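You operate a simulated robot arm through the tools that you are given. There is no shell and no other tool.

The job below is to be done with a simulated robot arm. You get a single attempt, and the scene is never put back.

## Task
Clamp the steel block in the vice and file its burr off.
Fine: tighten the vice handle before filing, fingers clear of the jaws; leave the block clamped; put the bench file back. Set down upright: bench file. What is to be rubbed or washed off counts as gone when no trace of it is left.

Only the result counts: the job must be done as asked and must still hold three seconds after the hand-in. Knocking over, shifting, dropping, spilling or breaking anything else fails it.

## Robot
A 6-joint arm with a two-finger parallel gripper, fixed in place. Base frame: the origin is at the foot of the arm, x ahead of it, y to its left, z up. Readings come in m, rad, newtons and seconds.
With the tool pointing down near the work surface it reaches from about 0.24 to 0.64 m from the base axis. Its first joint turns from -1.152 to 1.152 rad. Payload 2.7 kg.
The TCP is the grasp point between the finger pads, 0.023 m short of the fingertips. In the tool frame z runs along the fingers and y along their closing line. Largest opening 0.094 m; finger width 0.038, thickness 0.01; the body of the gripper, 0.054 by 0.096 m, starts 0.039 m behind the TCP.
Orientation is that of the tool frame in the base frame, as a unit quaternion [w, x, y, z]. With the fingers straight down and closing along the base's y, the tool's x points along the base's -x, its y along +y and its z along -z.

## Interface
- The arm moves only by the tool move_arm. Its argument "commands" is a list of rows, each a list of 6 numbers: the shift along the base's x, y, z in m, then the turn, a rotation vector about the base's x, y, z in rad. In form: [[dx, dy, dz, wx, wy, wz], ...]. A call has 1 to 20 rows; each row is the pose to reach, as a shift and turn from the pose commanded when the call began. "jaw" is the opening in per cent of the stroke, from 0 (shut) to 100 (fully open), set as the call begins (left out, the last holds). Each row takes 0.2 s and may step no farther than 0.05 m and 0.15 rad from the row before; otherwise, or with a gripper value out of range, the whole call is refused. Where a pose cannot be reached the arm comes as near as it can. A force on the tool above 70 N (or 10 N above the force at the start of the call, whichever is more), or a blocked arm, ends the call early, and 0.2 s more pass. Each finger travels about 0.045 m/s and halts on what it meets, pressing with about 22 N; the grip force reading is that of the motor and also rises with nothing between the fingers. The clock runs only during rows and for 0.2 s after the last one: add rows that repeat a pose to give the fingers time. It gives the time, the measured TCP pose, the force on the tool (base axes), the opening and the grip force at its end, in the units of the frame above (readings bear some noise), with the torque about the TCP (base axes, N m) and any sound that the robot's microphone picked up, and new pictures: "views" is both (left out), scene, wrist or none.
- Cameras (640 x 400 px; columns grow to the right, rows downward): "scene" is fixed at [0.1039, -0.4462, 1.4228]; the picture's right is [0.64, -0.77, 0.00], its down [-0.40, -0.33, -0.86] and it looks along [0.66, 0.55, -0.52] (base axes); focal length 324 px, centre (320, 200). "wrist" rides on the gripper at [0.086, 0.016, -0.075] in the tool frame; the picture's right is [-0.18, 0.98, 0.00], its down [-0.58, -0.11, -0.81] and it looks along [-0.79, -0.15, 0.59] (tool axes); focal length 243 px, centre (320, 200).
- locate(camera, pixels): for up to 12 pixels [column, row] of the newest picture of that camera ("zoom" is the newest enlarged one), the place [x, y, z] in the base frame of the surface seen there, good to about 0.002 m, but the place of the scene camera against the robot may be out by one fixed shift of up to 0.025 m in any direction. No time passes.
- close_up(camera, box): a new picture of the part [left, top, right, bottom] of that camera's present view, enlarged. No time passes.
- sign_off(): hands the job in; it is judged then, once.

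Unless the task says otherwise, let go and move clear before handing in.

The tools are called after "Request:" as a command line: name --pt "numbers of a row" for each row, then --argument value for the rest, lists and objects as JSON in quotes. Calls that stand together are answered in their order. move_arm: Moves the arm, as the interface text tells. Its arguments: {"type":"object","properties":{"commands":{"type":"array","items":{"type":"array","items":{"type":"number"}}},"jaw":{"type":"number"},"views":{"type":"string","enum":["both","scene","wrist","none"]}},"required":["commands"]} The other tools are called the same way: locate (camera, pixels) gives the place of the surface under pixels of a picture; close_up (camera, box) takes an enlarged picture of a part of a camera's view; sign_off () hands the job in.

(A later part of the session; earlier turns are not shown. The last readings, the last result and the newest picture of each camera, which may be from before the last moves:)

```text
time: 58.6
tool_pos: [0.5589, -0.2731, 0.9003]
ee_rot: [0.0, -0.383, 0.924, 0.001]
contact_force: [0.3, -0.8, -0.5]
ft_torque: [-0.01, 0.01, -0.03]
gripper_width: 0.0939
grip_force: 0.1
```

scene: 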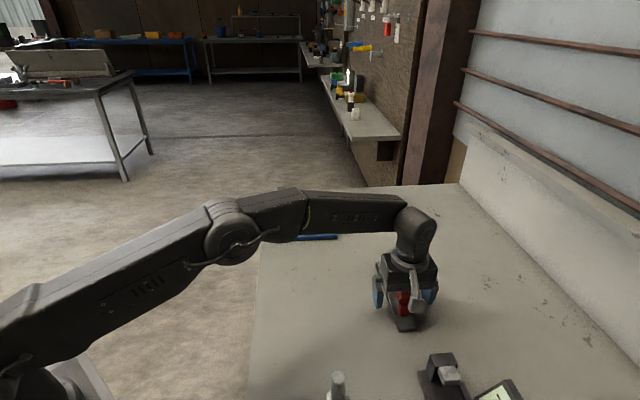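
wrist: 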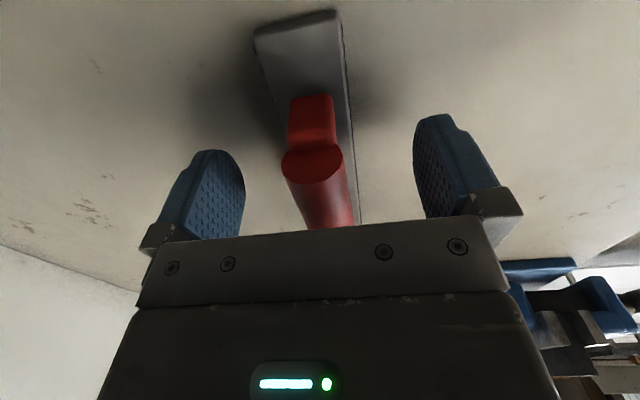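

The handle is between the fingers at wrist (318,170). I'll slide 30 mm along the handle towards its middle.

Request:
move_arm --pt "0.011 0.011 0 0 0 0" --pt "0.0226 0.0226 0 0 0 0" --pt "0.0226 0.0226 0 0 0 0" --views "wrist"

Request:
locate --camera "wrist" --pixels '[[262, 40], [335, 15], [285, 165], [345, 160], [310, 165], [315, 190], [240, 190], [420, 180], [325, 215], [300, 110]]'

```text
time: 59.5
tool_pos: [0.5793, -0.2521, 0.9014]
ee_rot: [0.0, -0.382, 0.924, 0.001]
contact_force: [-0.1, 0.5, 0.9]
ft_torque: [0.04, 0.0, 0.0]
gripper_width: 0.0941
grip_force: 0.1
```

wrist: 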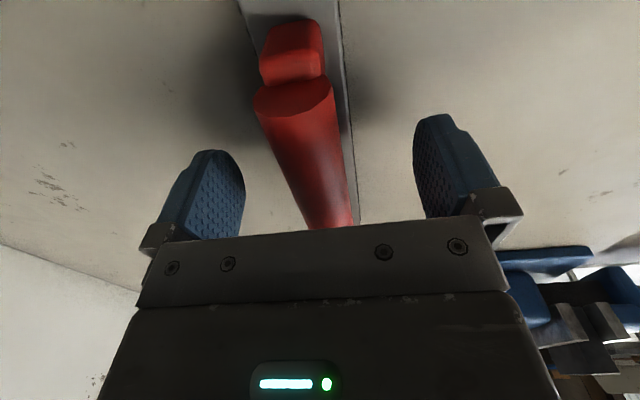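

```text
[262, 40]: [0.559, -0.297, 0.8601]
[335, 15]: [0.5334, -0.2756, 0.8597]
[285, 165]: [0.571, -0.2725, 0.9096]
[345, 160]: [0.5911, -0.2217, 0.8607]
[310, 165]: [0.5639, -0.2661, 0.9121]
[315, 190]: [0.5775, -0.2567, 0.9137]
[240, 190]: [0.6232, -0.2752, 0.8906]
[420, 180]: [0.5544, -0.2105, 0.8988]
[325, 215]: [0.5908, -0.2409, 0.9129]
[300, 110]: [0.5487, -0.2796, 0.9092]
```

The handle is centred between the fingers to about 1 mm. I'll close on it.

Request:
move_arm --pt "0 0 0 0 0 0" --pt "0 0 0 0 0 0" --pt "0 0 0 0 0 0" --pt "0 0 0 0 0 0" --pt "0 0 0 0 0 0" --pt "0 0 0 0 0 0" --jaw 0 --views "wrist"

```text
time: 60.9
tool_pos: [0.5798, -0.251, 0.9013]
ee_rot: [0.001, -0.382, 0.924, 0.0]
contact_force: [-0.5, -1.1, 0.4]
ft_torque: [0.08, -0.12, -0.24]
gripper_width: 0.0279
grip_force: 22.2
```

wrist: 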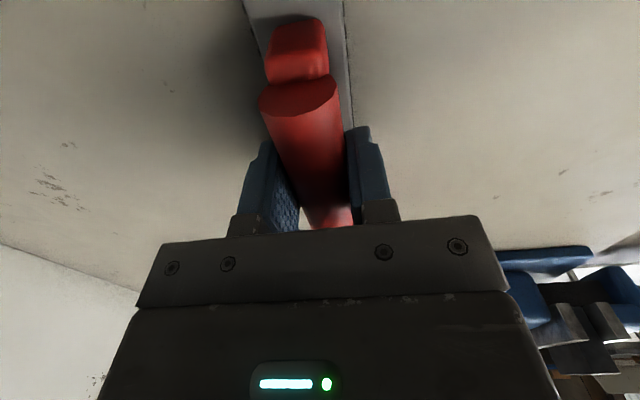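

The grip holds on the handle at 0.028 m. I'll lift gently, drawing inward as it rises because reach shrinks with height.

Request:
move_arm --pt "0 0 0.008 0 0 0" --pt "-0.003 0.002 0.02 0 0 0" --pt "-0.012 0.008 0.045 0 0 0" --pt "-0.022 0.015 0.075 0 0 0" --pt "-0.034 0.023 0.105 0 0 0" --pt "-0.046 0.031 0.135 0 0 0" --pt "-0.058 0.04 0.16 0 0 0" --pt "-0.058 0.04 0.16 0 0 0"

```text
time: 62.6
tool_pos: [0.5233, -0.2106, 1.0614]
ee_rot: [0.0, -0.382, 0.924, 0.001]
contact_force: [-0.1, 0.7, -6.4]
ft_torque: [-0.11, 0.1, 0.02]
gripper_width: 0.0275
grip_force: 21.9
```

scene: 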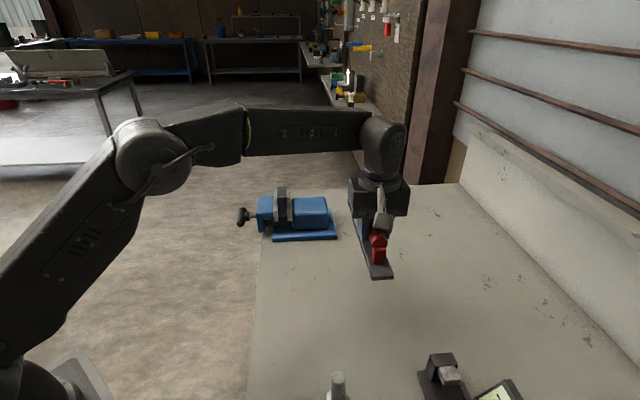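
wrist: 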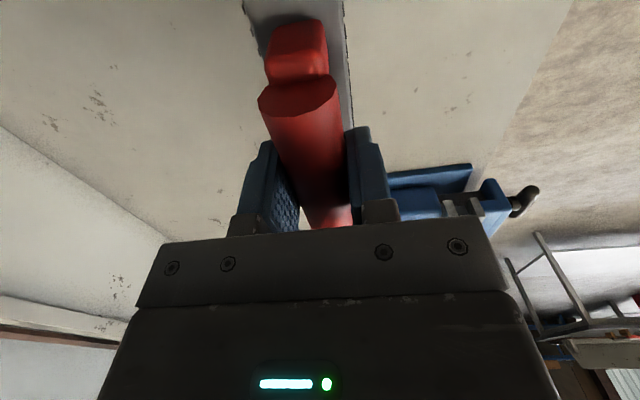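

The file is in hand and weighs about 6.4 N. I'll check whether the plate is still level.

Request:
locate --camera "wrist" --pixels '[[255, 25], [338, 15], [343, 60], [350, 110], [247, 8], [300, 5], [340, 35]]'

Request:
close_up --camera "scene" --box '[320, 170, 440, 290]'

```text
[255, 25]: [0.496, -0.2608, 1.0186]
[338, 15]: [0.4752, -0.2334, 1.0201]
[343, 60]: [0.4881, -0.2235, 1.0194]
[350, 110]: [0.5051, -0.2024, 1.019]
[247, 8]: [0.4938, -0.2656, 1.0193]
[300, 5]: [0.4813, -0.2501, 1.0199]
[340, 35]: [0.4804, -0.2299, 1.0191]
```

```text
3.33 times, centred on (380, 230) of scene
```

zoom: 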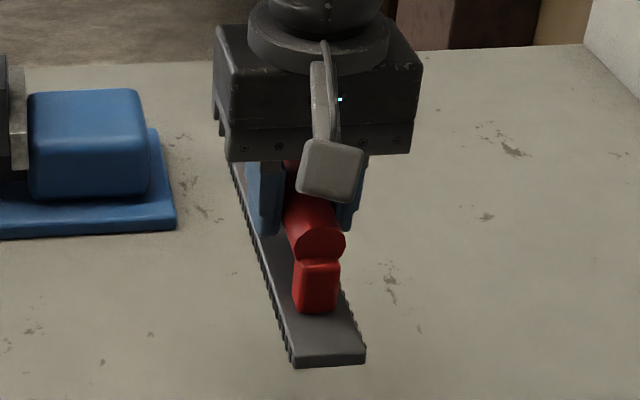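

The file is level: its plate top is 42 mm below the TCP, so its underside is about 51 mm below. I'll carry it over the clamped block with the file parallel to the burr.

Request:
move_arm --pt "0.003 0.03 0.015 0 0 0" --pt "0.008 0.07 0.02 0 0 0" --pt "0.013 0.11 0.02 0 0 0" --pt "0.018 0.15 0.02 0 0 0" --pt "0.023 0.19 0.02 0 0 0" --pt "0.028 0.23 0.02 0 0 0" --pt "0.033 0.265 0.02 0 0 0" --pt "0.0374 0.2933 0.02 0 0 0" --pt "0.0374 0.2933 0.02 0 0 0"

```text
time: 64.7
tool_pos: [0.5613, 0.0817, 1.0806]
ee_rot: [0.001, -0.382, 0.924, 0.001]
contact_force: [0.4, 0.6, -7.5]
ft_torque: [-0.08, 0.08, -0.02]
gripper_width: 0.0279
grip_force: 22.2
```

scene: 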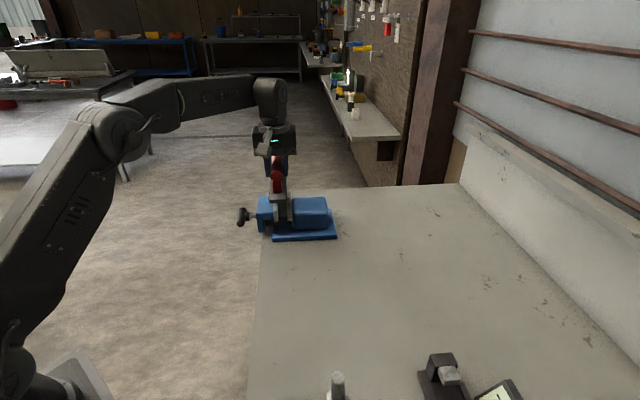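
wrist: 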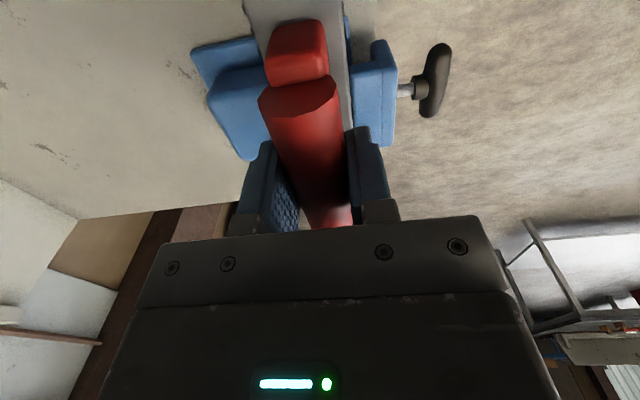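

Request:
close_up --camera "scene" --box '[225, 130, 345, 245]'

```text
3.48 times, centred on (285, 188) of scene
```

zoom: 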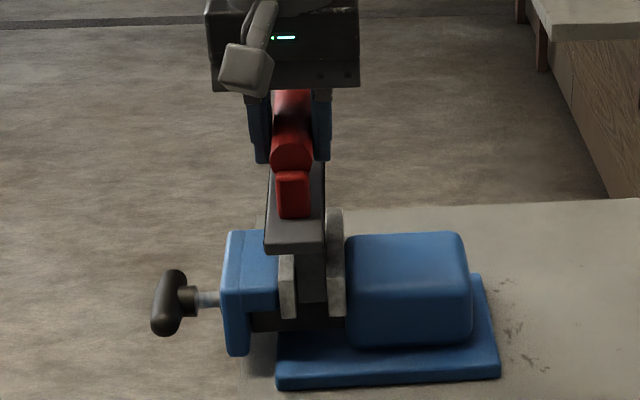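

The file is lined up over the block. I'll lower most of the way, then touch down in small steps.

Request:
move_arm --pt "0 0 -0.02 0 0 0" --pt "0 0 -0.04 0 0 0" --pt "0 0 -0.05 0 0 0" --pt "0 0 -0.05 0 0 0" --views "none"

Request:
move_arm --pt "0 0 -0.001 0 0 0" --pt "0 0 -0.002 0 0 0" --pt "0 0 -0.003 0 0 0" --views "scene"

```text
time: 65.7
tool_pos: [0.5615, 0.0812, 1.0316]
ee_rot: [0.001, -0.382, 0.924, 0.001]
contact_force: [-0.4, 0.4, -6.5]
ft_torque: [-0.06, 0.06, 0.01]
gripper_width: 0.0276
grip_force: 21.8
```

```text
time: 66.5
tool_pos: [0.5598, 0.0805, 1.027]
ee_rot: [0.0, -0.383, 0.924, 0.001]
contact_force: [0.5, -0.3, -7.3]
ft_torque: [-0.09, 0.06, 0.02]
gripper_width: 0.0277
grip_force: 22.3
```

scene: 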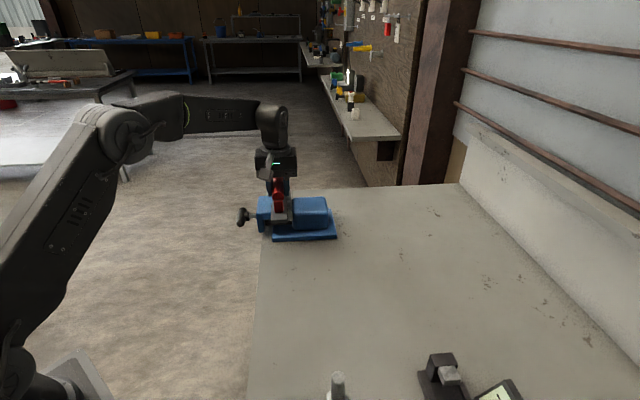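

Request:
move_arm --pt "0 0 -0.001 0 0 0" --pt "0 0 -0.002 0 0 0" --pt "0 0 -0.003 0 0 0" --views "none"

```text
time: 67.2
tool_pos: [0.5588, 0.081, 1.0246]
ee_rot: [0.001, -0.383, 0.924, 0.001]
contact_force: [-2.2, 0.6, -1.3]
ft_torque: [0.11, 0.01, 0.08]
gripper_width: 0.0276
grip_force: 22.0
```

Contact is made: the vertical force went from -7 to -1.3 N at TCP z≈1.025. I'll stroke along the burr with light pressure, going back and forth with the file over the whole edge.

Request:
move_arm --pt "0.013 0.013 -0.0005 0 0 0" --pt "0.026 0.026 -0.0005 0 0 0" --pt "0.039 0.039 -0.0005 0 0 0" --pt "0.026 0.026 -0.0005 0 0 0" --pt "0.013 0.013 -0.0005 0 0 0" --pt "0.026 0.026 -0.0005 0 0 0" --pt "0.039 0.039 -0.0005 0 0 0" --pt "0.026 0.026 -0.0005 0 0 0" --pt "0.013 0.013 -0.0005 0 0 0" --pt "0.026 0.026 -0.0005 0 0 0"

Request:
close_up --camera "scene" --box '[225, 150, 345, 245]'

```text
time: 69.5
tool_pos: [0.5855, 0.1047, 1.0246]
ee_rot: [0.0, -0.382, 0.924, 0.0]
contact_force: [-3.1, -5.1, 11.3]
ft_torque: [-0.27, 0.2, 0.03]
gripper_width: 0.0276
grip_force: 22.4
```

scene: 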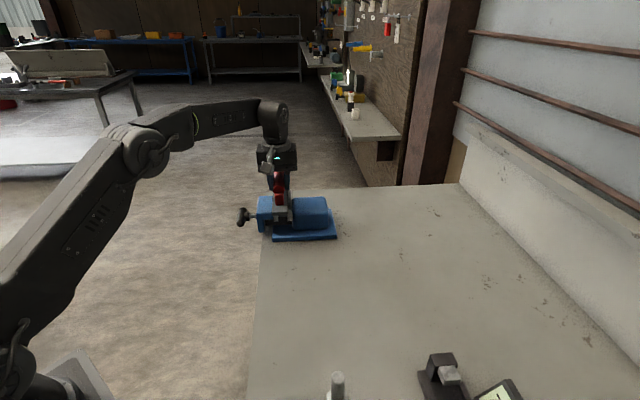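
wrist: 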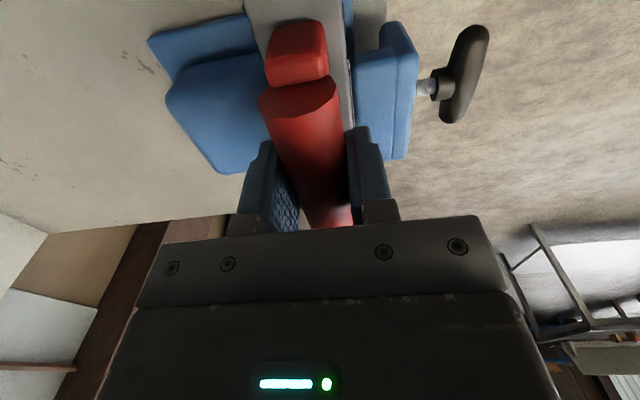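

```text
4.21 times, centred on (285, 198) of scene
```

zoom: 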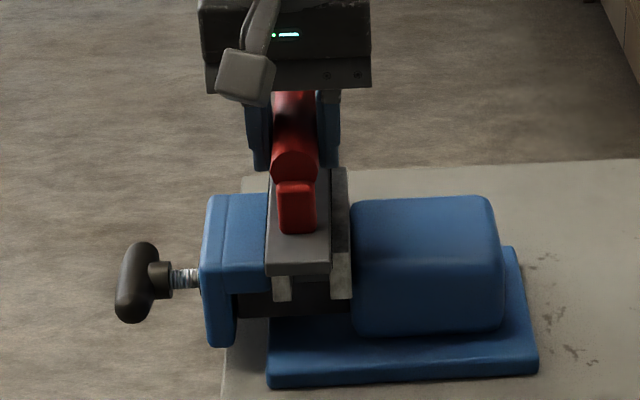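

The contact is steady (about 18 N down, a few newtons of friction) and the block hasn't shifted. I'll make more strokes.

Request:
move_arm --pt "0.013 0.013 0 0 0 0" --pt "0 0 0 0 0 0" --pt "-0.013 -0.013 0 0 0 0" --pt "0 0 0 0 0 0" --pt "0.013 0.013 0 0 0 0" --pt "0 0 0 0 0 0" --pt "-0.013 -0.013 0 0 0 0" --pt "0 0 0 0 0 0" --pt "0.013 0.013 0 0 0 0" --pt "0 0 0 0 0 0" --pt "-0.013 -0.013 0 0 0 0" --pt "0 0 0 0 0 0" --pt "0.013 0.013 0 0 0 0" --pt "0 0 0 0 0 0" --pt "-0.013 -0.013 0 0 0 0" --pt "0 0 0 0 0 0" --pt "0.013 0.013 0 0 0 0" --pt "0 0 0 0 0 0" --pt "-0.013 -0.013 0 0 0 0" --pt "0 0 0 0 0 0" --views "none"

Request:
move_arm --pt "0 0 0.01 0 0 0" --pt "-0.015 -0.015 0.04 0 0 0" --pt "-0.04 -0.04 0.06 0 0 0" --pt "-0.07 -0.07 0.07 0 0 0" --pt "-0.1 -0.1 0.08 0 0 0" --pt "-0.1 -0.1 0.08 0 0 0"

Request:
close_up --camera "scene" --box '[235, 175, 325, 235]'

```text
time: 73.7
tool_pos: [0.5849, 0.107, 1.0243]
ee_rot: [0.0, -0.383, 0.924, 0.0]
contact_force: [-2.4, -2.0, 0.1]
ft_torque: [-0.02, 0.03, 0.01]
gripper_width: 0.0279
grip_force: 21.9
```

```text
time: 75.0
tool_pos: [0.4862, 0.008, 1.104]
ee_rot: [0.001, -0.382, 0.924, 0.001]
contact_force: [-0.3, -0.5, -7.2]
ft_torque: [-0.04, 0.11, 0.05]
gripper_width: 0.0276
grip_force: 22.2
```

scene: 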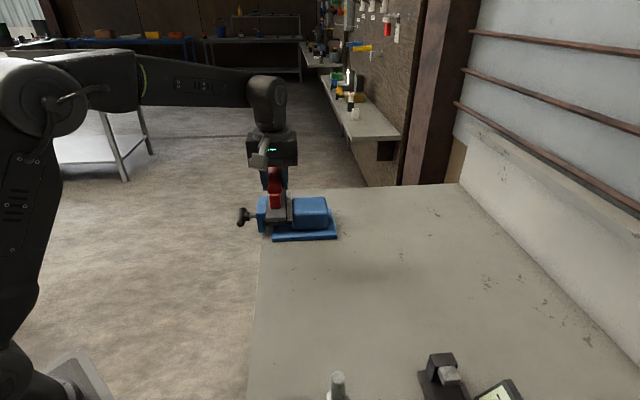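
wrist: 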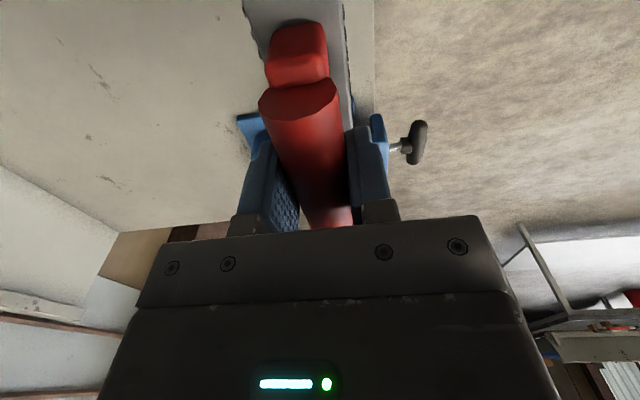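

```text
6.67 times, centred on (280, 205) of scene
```

zoom: 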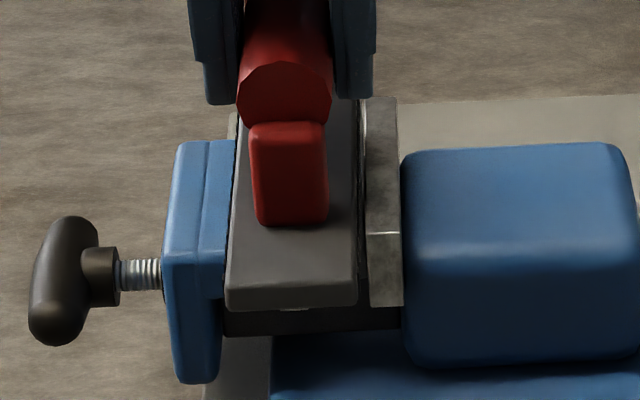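

The contact force eased during the strokes, which suggests the burr was wearing down. I'll move aside so the scene camera can see the block's top edge.

Request:
move_arm --pt "-0.03 0.03 0.01 0 0 0" --pt "-0.06 0.06 0.02 0 0 0" --pt "-0.09 0.09 0.04 0 0 0" --pt "-0.11 0.12 0.05 0 0 0" --pt "-0.11 0.13 0.05 0 0 0" --pt "-0.11 0.13 0.05 0 0 0"

Request:
close_up --camera "scene" --box '[255, 180, 315, 220]'

```text
time: 76.5
tool_pos: [0.3757, 0.1383, 1.1536]
ee_rot: [0.001, -0.382, 0.924, 0.002]
contact_force: [0.0, -0.2, -7.0]
ft_torque: [-0.1, 0.1, -0.01]
gripper_width: 0.0276
grip_force: 22.1
```

scene: 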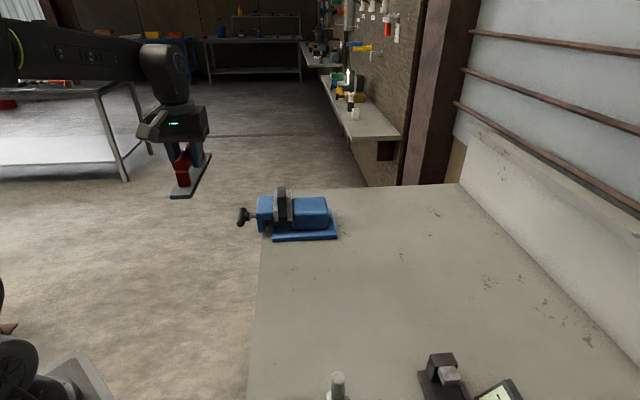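
wrist: 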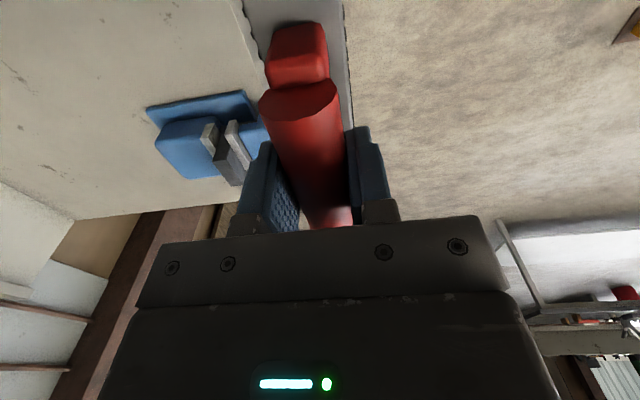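

```text
10.00 times, centred on (285, 200) of scene
```

zoom: 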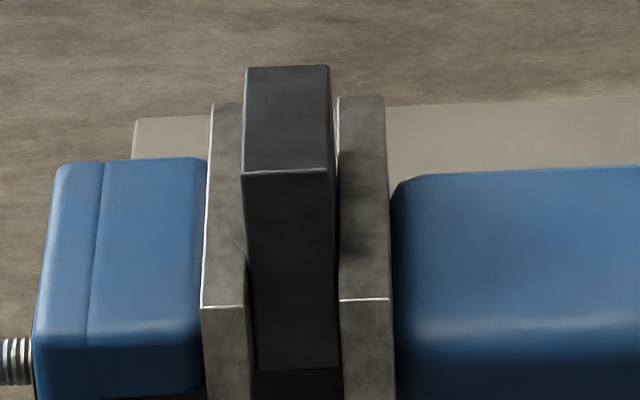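

The scene zoom shows no bright line on the block's left top edge now, only faint edge highlights. I'll check from the wrist camera too.

Request:
close_up --camera "wrist" --box '[190, 110, 260, 200]'

Request:
close_up --camera "scene" --box '[270, 182, 300, 204]'

```text
4.44 times, centred on (225, 155) of wrist
```

zoom: 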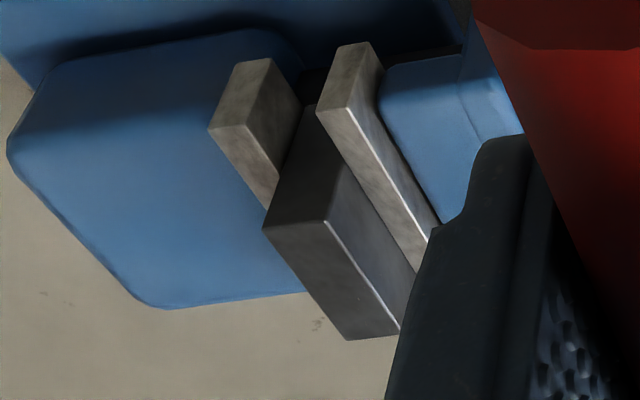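

```text
16.00 times, centred on (285, 193) of scene
```

zoom: 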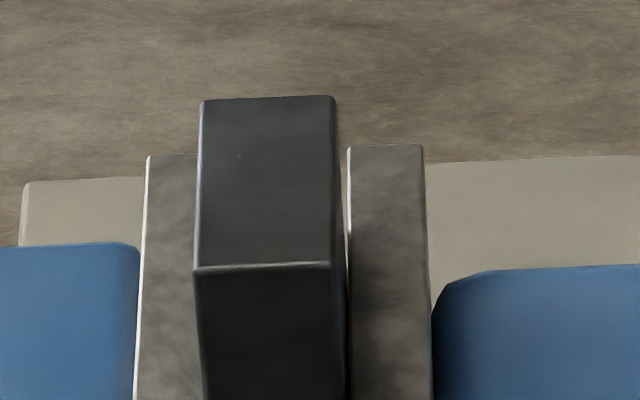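

A bright line still shows along that edge, and a faint speck on top at zoom (238,157), so I need a closer look. I'll bring the wrist camera nearer, with the block on the left side of the view, clear of the file.

Request:
move_arm --pt "0.03 0.02 -0.01 0 0 0" --pt "0.06 0.04 -0.03 0 0 0" --pt "0.095 0.06 -0.05 0 0 0" --pt "0.13 0.075 -0.07 0 0 0" --pt "0.161 0.082 -0.0886 0 0 0" --pt "0.161 0.082 -0.0886 0 0 0"

Request:
close_up --camera "wrist" --box '[100, 50, 240, 160]'

```text
time: 77.8
tool_pos: [0.5361, 0.2186, 1.0652]
ee_rot: [-0.001, -0.383, 0.924, 0.001]
contact_force: [-0.2, 0.6, -7.7]
ft_torque: [-0.09, 0.08, 0.02]
gripper_width: 0.0278
grip_force: 22.3
```

scene: 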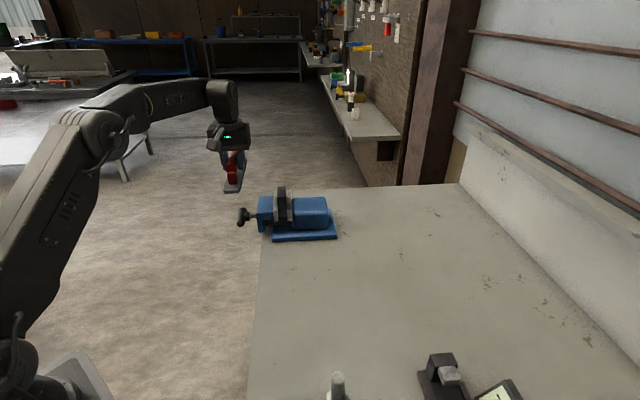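
wrist: 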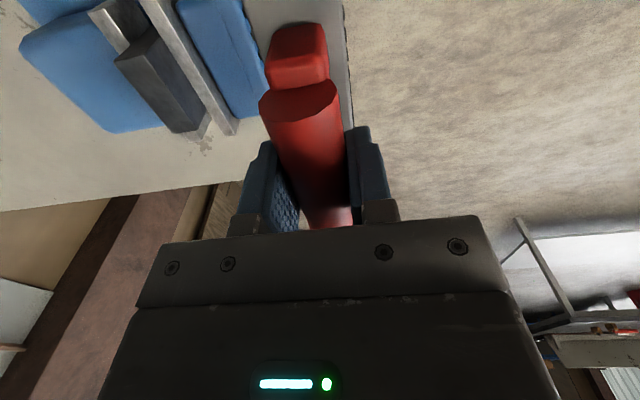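

```text
3.64 times, centred on (170, 105) of wrist
```

zoom: 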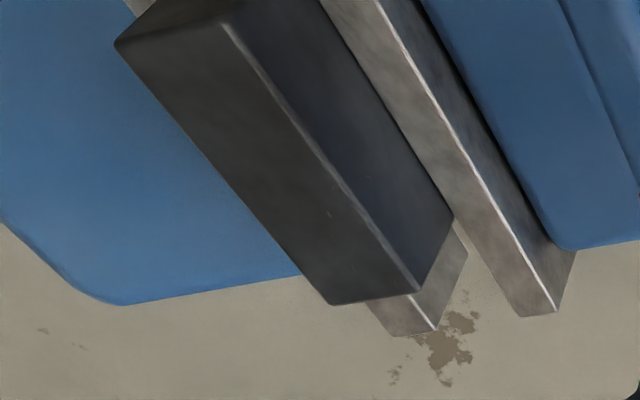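

Request:
close_up --camera "wrist" --box '[110, 20, 220, 140]'

Request:
close_up --camera "wrist" --box '[120, 40, 180, 90]'

Request:
close_up --camera "wrist" --box '[150, 80, 215, 135]'

```text
3.33 times, centred on (165, 80) of wrist
```

zoom: 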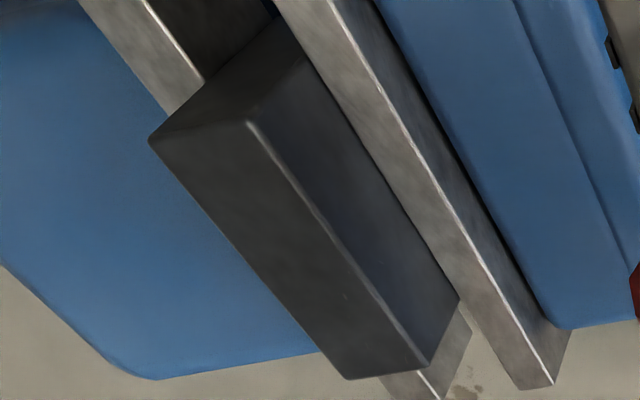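

```text
8.00 times, centred on (150, 65) of wrist
```

zoom: 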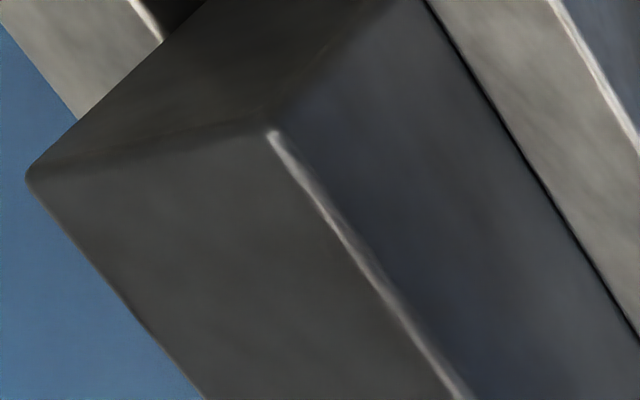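

```text
7.27 times, centred on (182, 108) of wrist
```

zoom: 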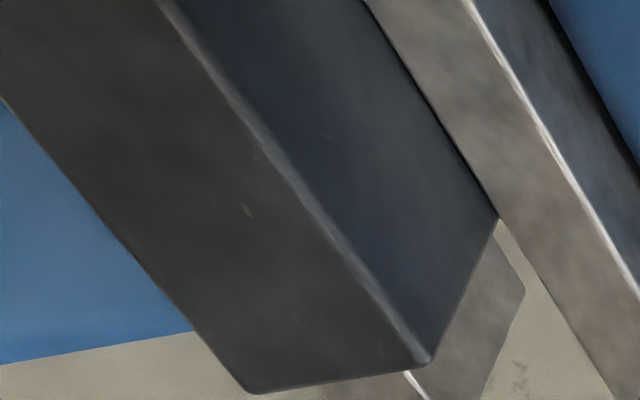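

The scratchy streak I saw on the block's top earlier is nearly gone, but a faint speck remains at zoom (248,212). I'll return and file again with a bit more pressure, varying the path across the block.

Request:
move_arm --pt "0.0124 -0.0285 0 0 0 0" --pt "0.0247 -0.057 0 0 0 0" --pt "0.0371 -0.0854 0 0 0 0" --pt "0.0494 -0.1139 0 0 0 0" --pt "0.0494 -0.1139 -0.02 0 0 0" --pt "0.0494 -0.1139 -0.034 0 0 0" --pt "0.0494 -0.1139 -0.034 0 0 0" --views "none"

Request:
move_arm --pt "0 0 -0.002 0 0 0" --pt "0 0 -0.004 0 0 0" --pt "0 0 -0.006 0 0 0" --pt "0 0 -0.007 0 0 0" --views "none"

```text
time: 79.5
tool_pos: [0.5851, 0.1063, 1.0299]
ee_rot: [0.001, -0.383, 0.924, 0.001]
contact_force: [0.5, 0.1, -6.9]
ft_torque: [-0.09, 0.13, 0.03]
gripper_width: 0.0278
grip_force: 22.0
```

```text
time: 80.5
tool_pos: [0.5847, 0.1063, 1.0253]
ee_rot: [0.0, -0.382, 0.924, 0.002]
contact_force: [-1.0, 0.2, -6.6]
ft_torque: [-0.1, 0.09, 0.02]
gripper_width: 0.0275
grip_force: 22.3
```

Request:
move_arm --pt "0 0 -0.0005 0 0 0" --pt "0 0 -0.001 0 0 0" --pt "0 0 -0.0015 0 0 0" --views "none"

```text
time: 81.2
tool_pos: [0.5861, 0.1056, 1.0247]
ee_rot: [0.001, -0.383, 0.924, 0.001]
contact_force: [0.1, 0.3, -2.3]
ft_torque: [-0.04, 0.12, 0.01]
gripper_width: 0.0276
grip_force: 21.8
```

Contact again at -2.3 N. I'll press about 1 mm more and make strokes that shift sideways a few millimetres each pass.

Request:
move_arm --pt "0 0 -0.0012 0 0 0" --pt "0.013 0.013 -0.0012 0 0 0" --pt "0 0 -0.0012 0 0 0" --pt "-0.013 -0.013 -0.0012 0 0 0" --pt "0.0028 -0.0028 -0.0012 0 0 0" --pt "0.0158 0.0102 -0.0012 0 0 0" --pt "0.0028 -0.0028 -0.0012 0 0 0" --pt "-0.0102 -0.0158 -0.0012 0 0 0" --pt "0.0028 -0.0028 -0.0012 0 0 0" --pt "0.0158 0.0102 -0.0012 0 0 0" --pt "-0.0028 0.0028 -0.0012 0 0 0" --pt "-0.0158 -0.0102 -0.0012 0 0 0" --pt "-0.0028 0.0028 -0.0012 0 0 0" --pt "0.0102 0.0158 -0.0012 0 0 0" --pt "-0.0028 0.0028 -0.0012 0 0 0" --pt "-0.0158 -0.0102 -0.0012 0 0 0" --pt "0 0 -0.0012 0 0 0" --pt "0.013 0.013 -0.0012 0 0 0" --pt "0 0 -0.0012 0 0 0" --pt "0 0 -0.0012 0 0 0" --views "scene"

```text
time: 85.5
tool_pos: [0.5862, 0.106, 1.0214]
ee_rot: [0.001, -0.382, 0.924, 0.002]
contact_force: [1.3, -0.1, -1.5]
ft_torque: [0.01, 0.01, -0.02]
gripper_width: 0.0279
grip_force: 22.4
```

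scene: 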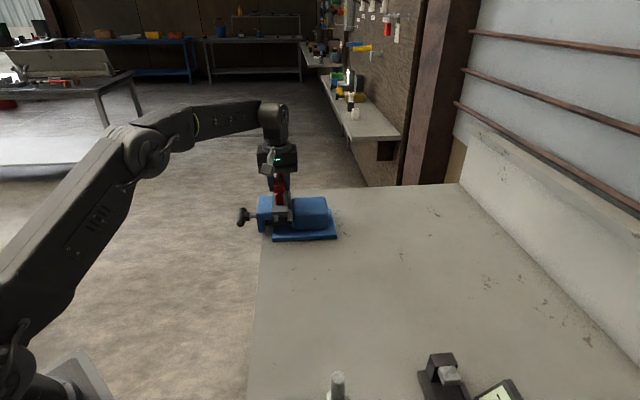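

The force is -1.5 N, so there's about 5 N of contact. The file seems to slip up slightly in the grip when pressed hard, so I'll keep the pressure light and do another set of strokes.

Request:
move_arm --pt "0 0 -0.0005 0 0 0" --pt "0.013 0.013 -0.0005 0 0 0" --pt "0 0 -0.0005 0 0 0" --pt "-0.013 -0.013 -0.0005 0 0 0" --pt "-0.026 -0.026 -0.0005 0 0 0" --pt "-0.013 -0.013 -0.0005 0 0 0" --pt "0 0 -0.0005 0 0 0" --pt "0.013 0.013 -0.0005 0 0 0" --pt "0 0 -0.0005 0 0 0" --pt "-0.013 -0.013 -0.0005 0 0 0" --pt "-0.026 -0.026 -0.0005 0 0 0" --pt "-0.013 -0.013 -0.0005 0 0 0" --pt "0 0 -0.0005 0 0 0" --pt "0.013 0.013 -0.0005 0 0 0" --pt "0 0 -0.0005 0 0 0" --pt "-0.013 -0.013 -0.0005 0 0 0" --pt "-0.026 -0.026 -0.0005 0 0 0" --pt "-0.013 -0.013 -0.0005 0 0 0" --pt "0 0 -0.0005 0 0 0" --views "none"

Request:
move_arm --pt "0 0 0.01 0 0 0" --pt "0 0 0.0434 0 0 0" --pt "-0.0124 0.0285 0.0434 0 0 0" --pt "-0.0247 0.057 0.0434 0 0 0" --pt "-0.0371 0.0854 0.0434 0 0 0" --pt "-0.0494 0.1139 0.0434 0 0 0" --pt "-0.0494 0.1139 0.0434 0 0 0"

Request:
close_up --camera "wrist" --box '[110, 20, 220, 140]'

Request:
close_up --camera "wrist" --box '[150, 80, 215, 135]'

```text
time: 89.5
tool_pos: [0.5872, 0.1055, 1.0216]
ee_rot: [0.0, -0.382, 0.924, 0.0]
contact_force: [-0.8, -1.2, -2.1]
ft_torque: [-0.03, 0.09, 0.01]
gripper_width: 0.0278
grip_force: 21.8
```

```text
time: 91.0
tool_pos: [0.5383, 0.218, 1.0662]
ee_rot: [0.0, -0.382, 0.924, 0.001]
contact_force: [0.4, 0.4, -6.1]
ft_torque: [-0.08, 0.11, 0.03]
gripper_width: 0.0273
grip_force: 22.5
```

scene: 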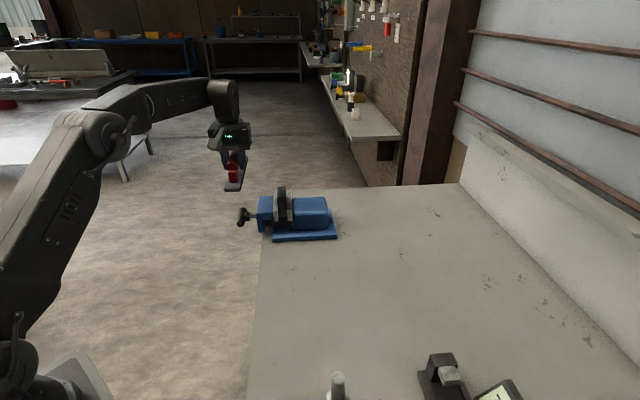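
wrist: 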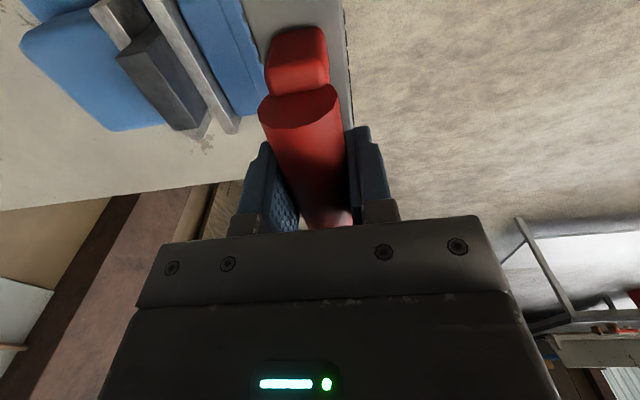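

```text
3.33 times, centred on (165, 80) of wrist
```

zoom: 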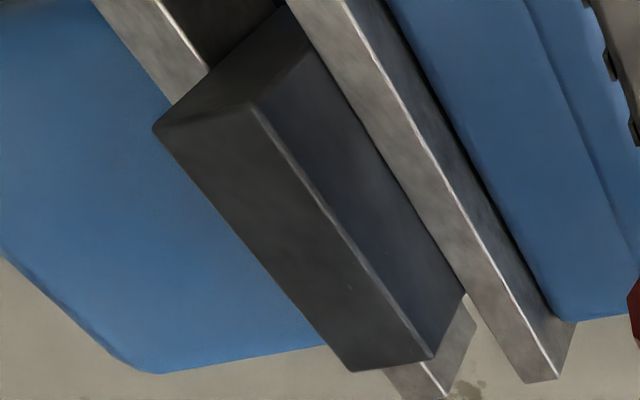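

```text
7.27 times, centred on (182, 108) of wrist
```

zoom: 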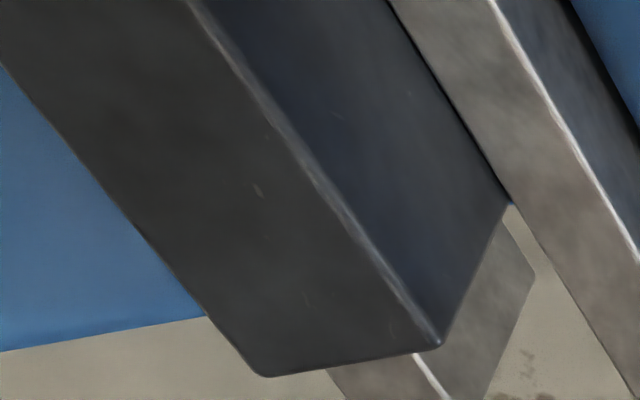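

The brown streak is gone from the top face, but small flecks remain at zoom (257,190). I'll repeat the same scene enlargement I took before filing, to compare like with like.

Request:
close_up --camera "scene" --box '[233, 180, 313, 230]'

Request:
close_up --camera "scene" --box '[270, 182, 300, 204]'

Request:
close_up --camera "wrist" --box '[160, 80, 200, 115]'

```text
8.00 times, centred on (273, 205) of scene
```

zoom: 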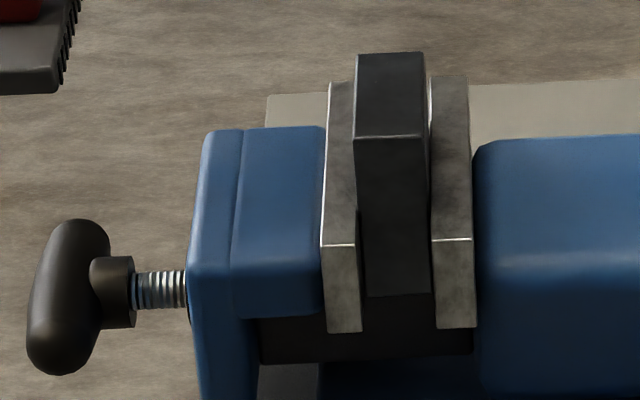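

```text
16.00 times, centred on (285, 193) of scene
```

zoom: 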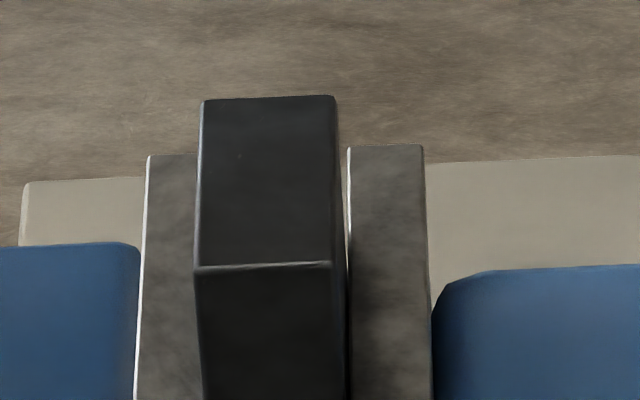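

```text
11.43 times, centred on (180, 98) of wrist
```

zoom: 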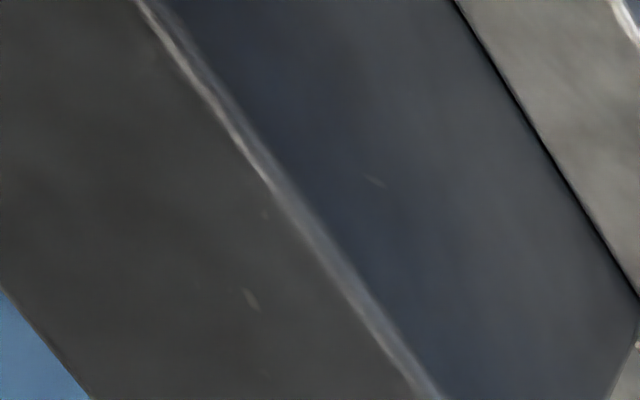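

The squiggle visible on the top before filing is gone, though a single fleck remains, and similar flecks show on the untouched side face. I'll enlarge much further to judge what it is.

Request:
close_up --camera "wrist" --box '[168, 96, 184, 106]'

Request:
close_up --camera "wrist" --box '[120, 45, 160, 70]'

Request:
close_up --camera "wrist" --box '[140, 65, 180, 90]'

Request:
close_up --camera "wrist" --box '[160, 90, 210, 135]'

Request:
close_up --camera "scene" --box '[278, 186, 293, 200]'

```text
16.00 times, centred on (176, 101) of wrist
```

zoom: 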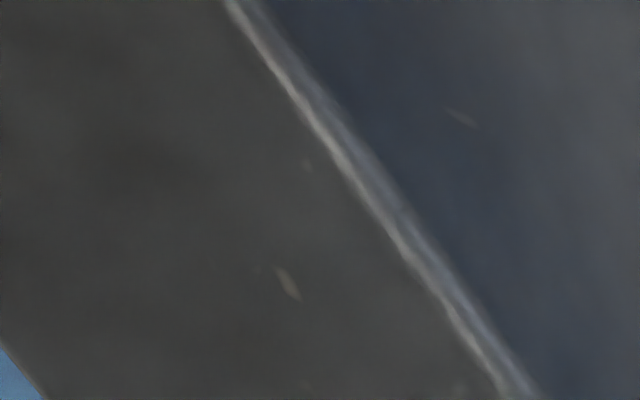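

```text
16.00 times, centred on (140, 58) of wrist
```

zoom: 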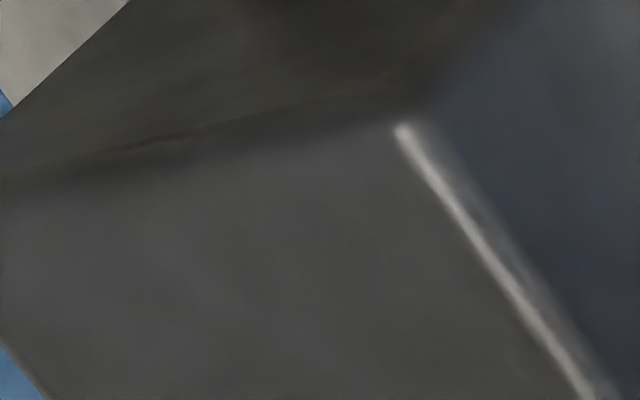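

```text
16.00 times, centred on (160, 78) of wrist
```

zoom: 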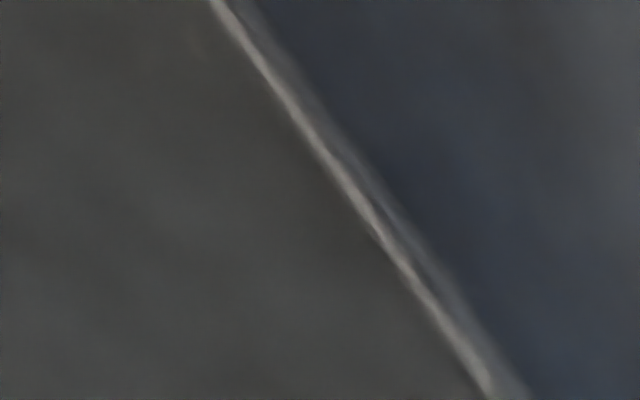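

```text
8.89 times, centred on (185, 112) of wrist
```

zoom: 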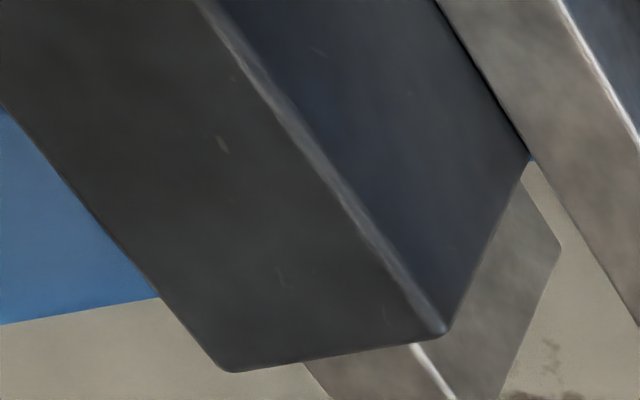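

```text
16.00 times, centred on (286, 193) of scene
```

zoom: 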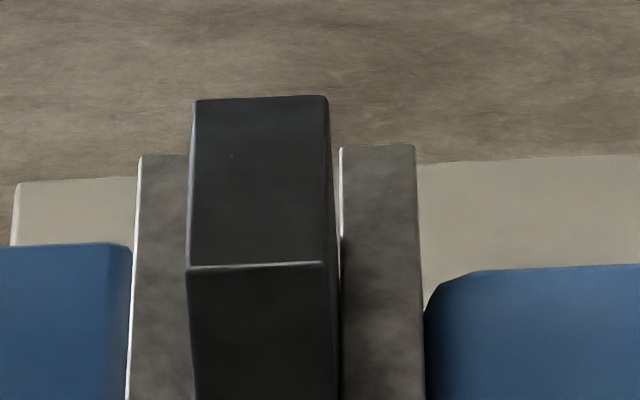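

The flecks look like ordinary nicks in the steel, on the side face as well. To be sure, I'll turn the camera to look along the same direction as in the first close view of the burr, still holding the file well above everything.

Request:
move_arm --pt "-0.0026 -0.0141 0.015 0 0 -0.1428" --pt "-0.0053 -0.0282 0.015 0 0 -0.2856" --pt "-0.0079 -0.0423 0.015 0 0 -0.4284" --pt "-0.0105 -0.0564 0.015 0 0 -0.5712" --pt "-0.0131 -0.0705 0.015 0 0 -0.714" --pt "-0.0158 -0.0846 0.015 0 0 -0.8568" --pt "-0.0184 -0.0987 0.015 0 0 -0.9996" --pt "-0.021 -0.1128 0.015 0 0 -1.1424" --pt "-0.0236 -0.1269 0.015 0 0 -1.2852" --pt "-0.0263 -0.141 0.015 0 0 -1.428" --pt "-0.0289 -0.1551 0.015 0 0 -1.5708" --pt "-0.0289 -0.1551 0.015 0 0 -1.5708"

Request:
close_up --camera "wrist" --box '[420, 20, 580, 140]'

```text
time: 93.7
tool_pos: [0.5064, 0.064, 1.0815]
ee_rot: [0.001, 0.384, 0.923, 0.001]
contact_force: [-0.7, 0.3, -7.3]
ft_torque: [0.1, 0.09, 0.0]
gripper_width: 0.0278
grip_force: 21.5
```

scene: 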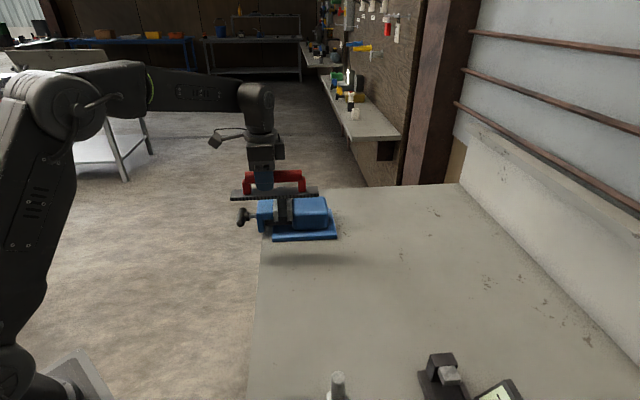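
wrist: 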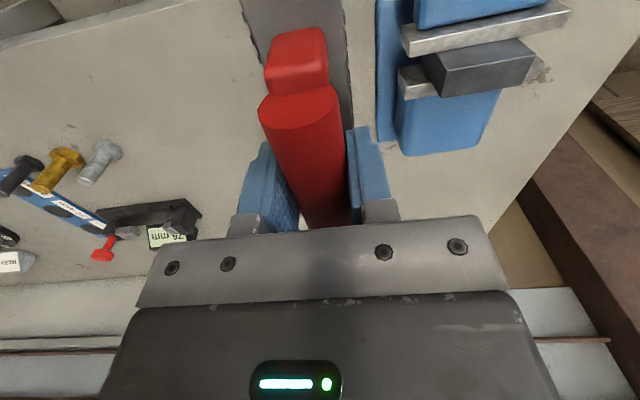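

```text
3.33 times, centred on (500, 80) of wrist
```

zoom: 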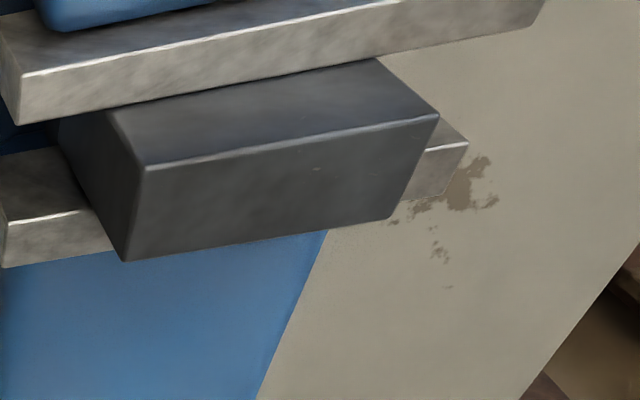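

Request:
close_up --camera "wrist" --box '[435, 40, 535, 102]'

Request:
close_up --camera "wrist" --box '[470, 55, 520, 90]'

Request:
close_up --camera "wrist" --box '[435, 60, 485, 100]'

```text
6.40 times, centred on (485, 71) of wrist
```

zoom: 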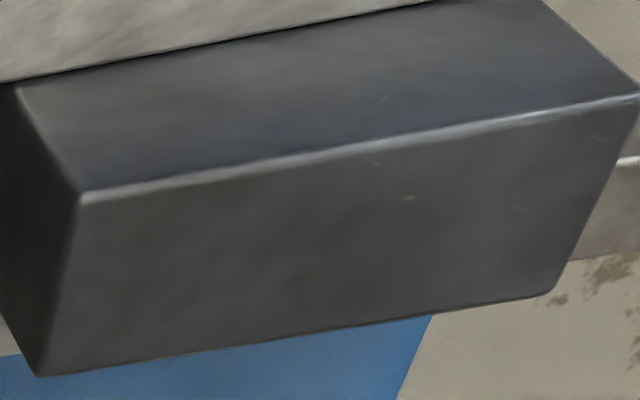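

```text
11.43 times, centred on (495, 72) of wrist
```

zoom: 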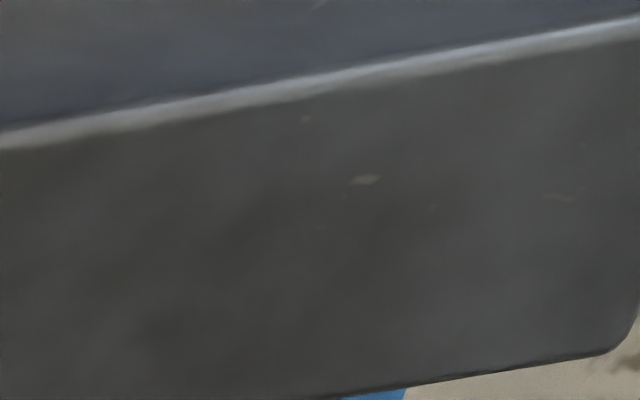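

```text
10.00 times, centred on (460, 80) of wrist
```

zoom: 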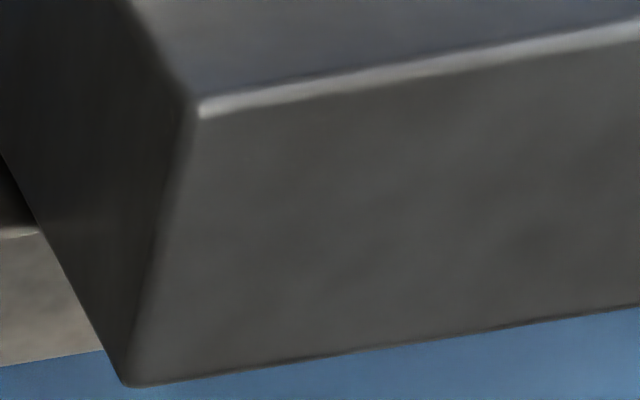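

From this direction the -v half of the top is clean, but a few flecks remain on the +v half (zoom (365,180) and (560,197)). The file was evidently pressing less at that end, so I'll turn back and file again with the far end tipped down slightly.

Request:
move_arm --pt "0.0072 0.0037 0 0 0 0.1428" --pt "0.0144 0.0074 0 0 0 0.2856" --pt "0.0216 0.0111 0 0 0 0.4284" --pt "0.0288 0.0148 0 0 0 0.5712" --pt "0.036 0.0185 0 0 0 0.714" --pt "0.0431 0.0222 0 0 0 0.8568" --pt "0.0503 0.0259 0 0 0 0.9996" --pt "0.0575 0.0296 0 0 0 1.1424" --pt "0.0647 0.0333 0 0 0 1.2852" --pt "0.0719 0.037 0 0 0 1.428" --pt "0.0791 0.0407 -0.01 0 0 1.5708" --pt "0.0791 0.0407 -0.02 0 0 1.5708" --pt "0.0791 0.0407 -0.02 0 0 1.5708" --views "none"

Request:
move_arm --pt "0 0 -0.01 -0.0106 0.0106 0" --pt "0 0 -0.025 -0.0212 0.0212 0" --pt "0 0 -0.032 -0.0212 0.0212 0" --pt "0 0 -0.034 -0.0212 0.0212 0" --pt "0 0 -0.035 -0.0212 0.0212 0" --views "scene"

```text
time: 96.5
tool_pos: [0.5879, 0.1045, 1.0599]
ee_rot: [0.001, -0.383, 0.924, 0.002]
contact_force: [-0.2, -0.4, -6.9]
ft_torque: [-0.06, 0.07, 0.01]
gripper_width: 0.0276
grip_force: 22.0
```

```text
time: 97.7
tool_pos: [0.5858, 0.105, 1.0254]
ee_rot: [-0.012, -0.383, 0.924, -0.005]
contact_force: [-0.4, 0.6, -7.0]
ft_torque: [-0.09, 0.1, 0.01]
gripper_width: 0.0278
grip_force: 22.1
```

scene: 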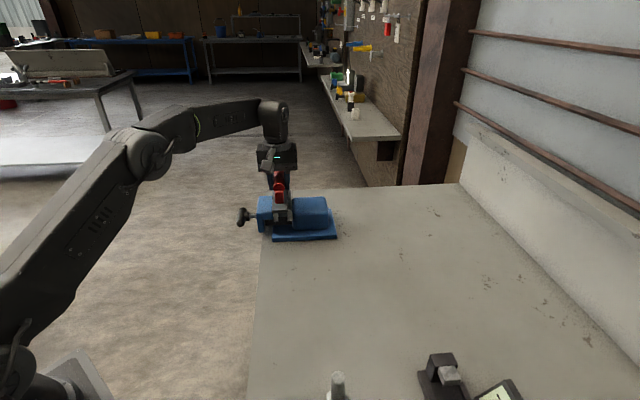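

Request:
move_arm --pt "0 0 -0.0007 0 0 0" --pt "0 0 -0.0014 0 0 0" --pt "0 0 -0.002 0 0 0" --views "none"

```text
time: 98.5
tool_pos: [0.5869, 0.1059, 1.0246]
ee_rot: [-0.012, -0.382, 0.924, -0.004]
contact_force: [-0.2, 0.0, -3.0]
ft_torque: [0.19, 0.0, 0.1]
gripper_width: 0.0277
grip_force: 22.2
```

Contact at the far end now (-3 N, with a small torque). I'll stroke while gradually easing the tilt back to level, so the contact sweeps over the +v half.

Request:
move_arm --pt "0.006 0.006 -0.001 0 0 0" --pt "0.013 0.013 -0.001 0 0 0" --pt "0 0 -0.001 0 0 0" --pt "-0.013 -0.013 -0.001 0 0 0" --pt "0 0 -0.001 0 0 0" --pt "0.013 0.013 -0.001 0 0 0" --pt "0 0 -0.0012 0.003 -0.003 0" --pt "-0.013 -0.013 -0.0012 0.003 -0.003 0" --pt "0 0 -0.0012 0.003 -0.003 0" --pt "0.013 0.013 -0.0015 0.006 -0.006 0" --pt "0 0 -0.0015 0.006 -0.006 0" --pt "-0.013 -0.013 -0.0015 0.006 -0.006 0" --pt "0 0 -0.0018 0.009 -0.009 0" --pt "0.013 0.013 -0.0018 0.009 -0.009 0" --pt "0 0 -0.0018 0.009 -0.009 0" --pt "-0.013 -0.013 -0.002 0.012 -0.012 0" --pt "0 0 -0.002 0.012 -0.012 0" --pt "0.013 0.013 -0.002 0.012 -0.012 0" --pt "0 0 -0.002 0.012 -0.012 0" --views "none"

```text
time: 102.5
tool_pos: [0.5869, 0.1041, 1.0214]
ee_rot: [-0.008, -0.383, 0.924, 0.0]
contact_force: [-0.3, -0.8, -8.1]
ft_torque: [-0.11, 0.08, -0.02]
gripper_width: 0.0275
grip_force: 22.2
```

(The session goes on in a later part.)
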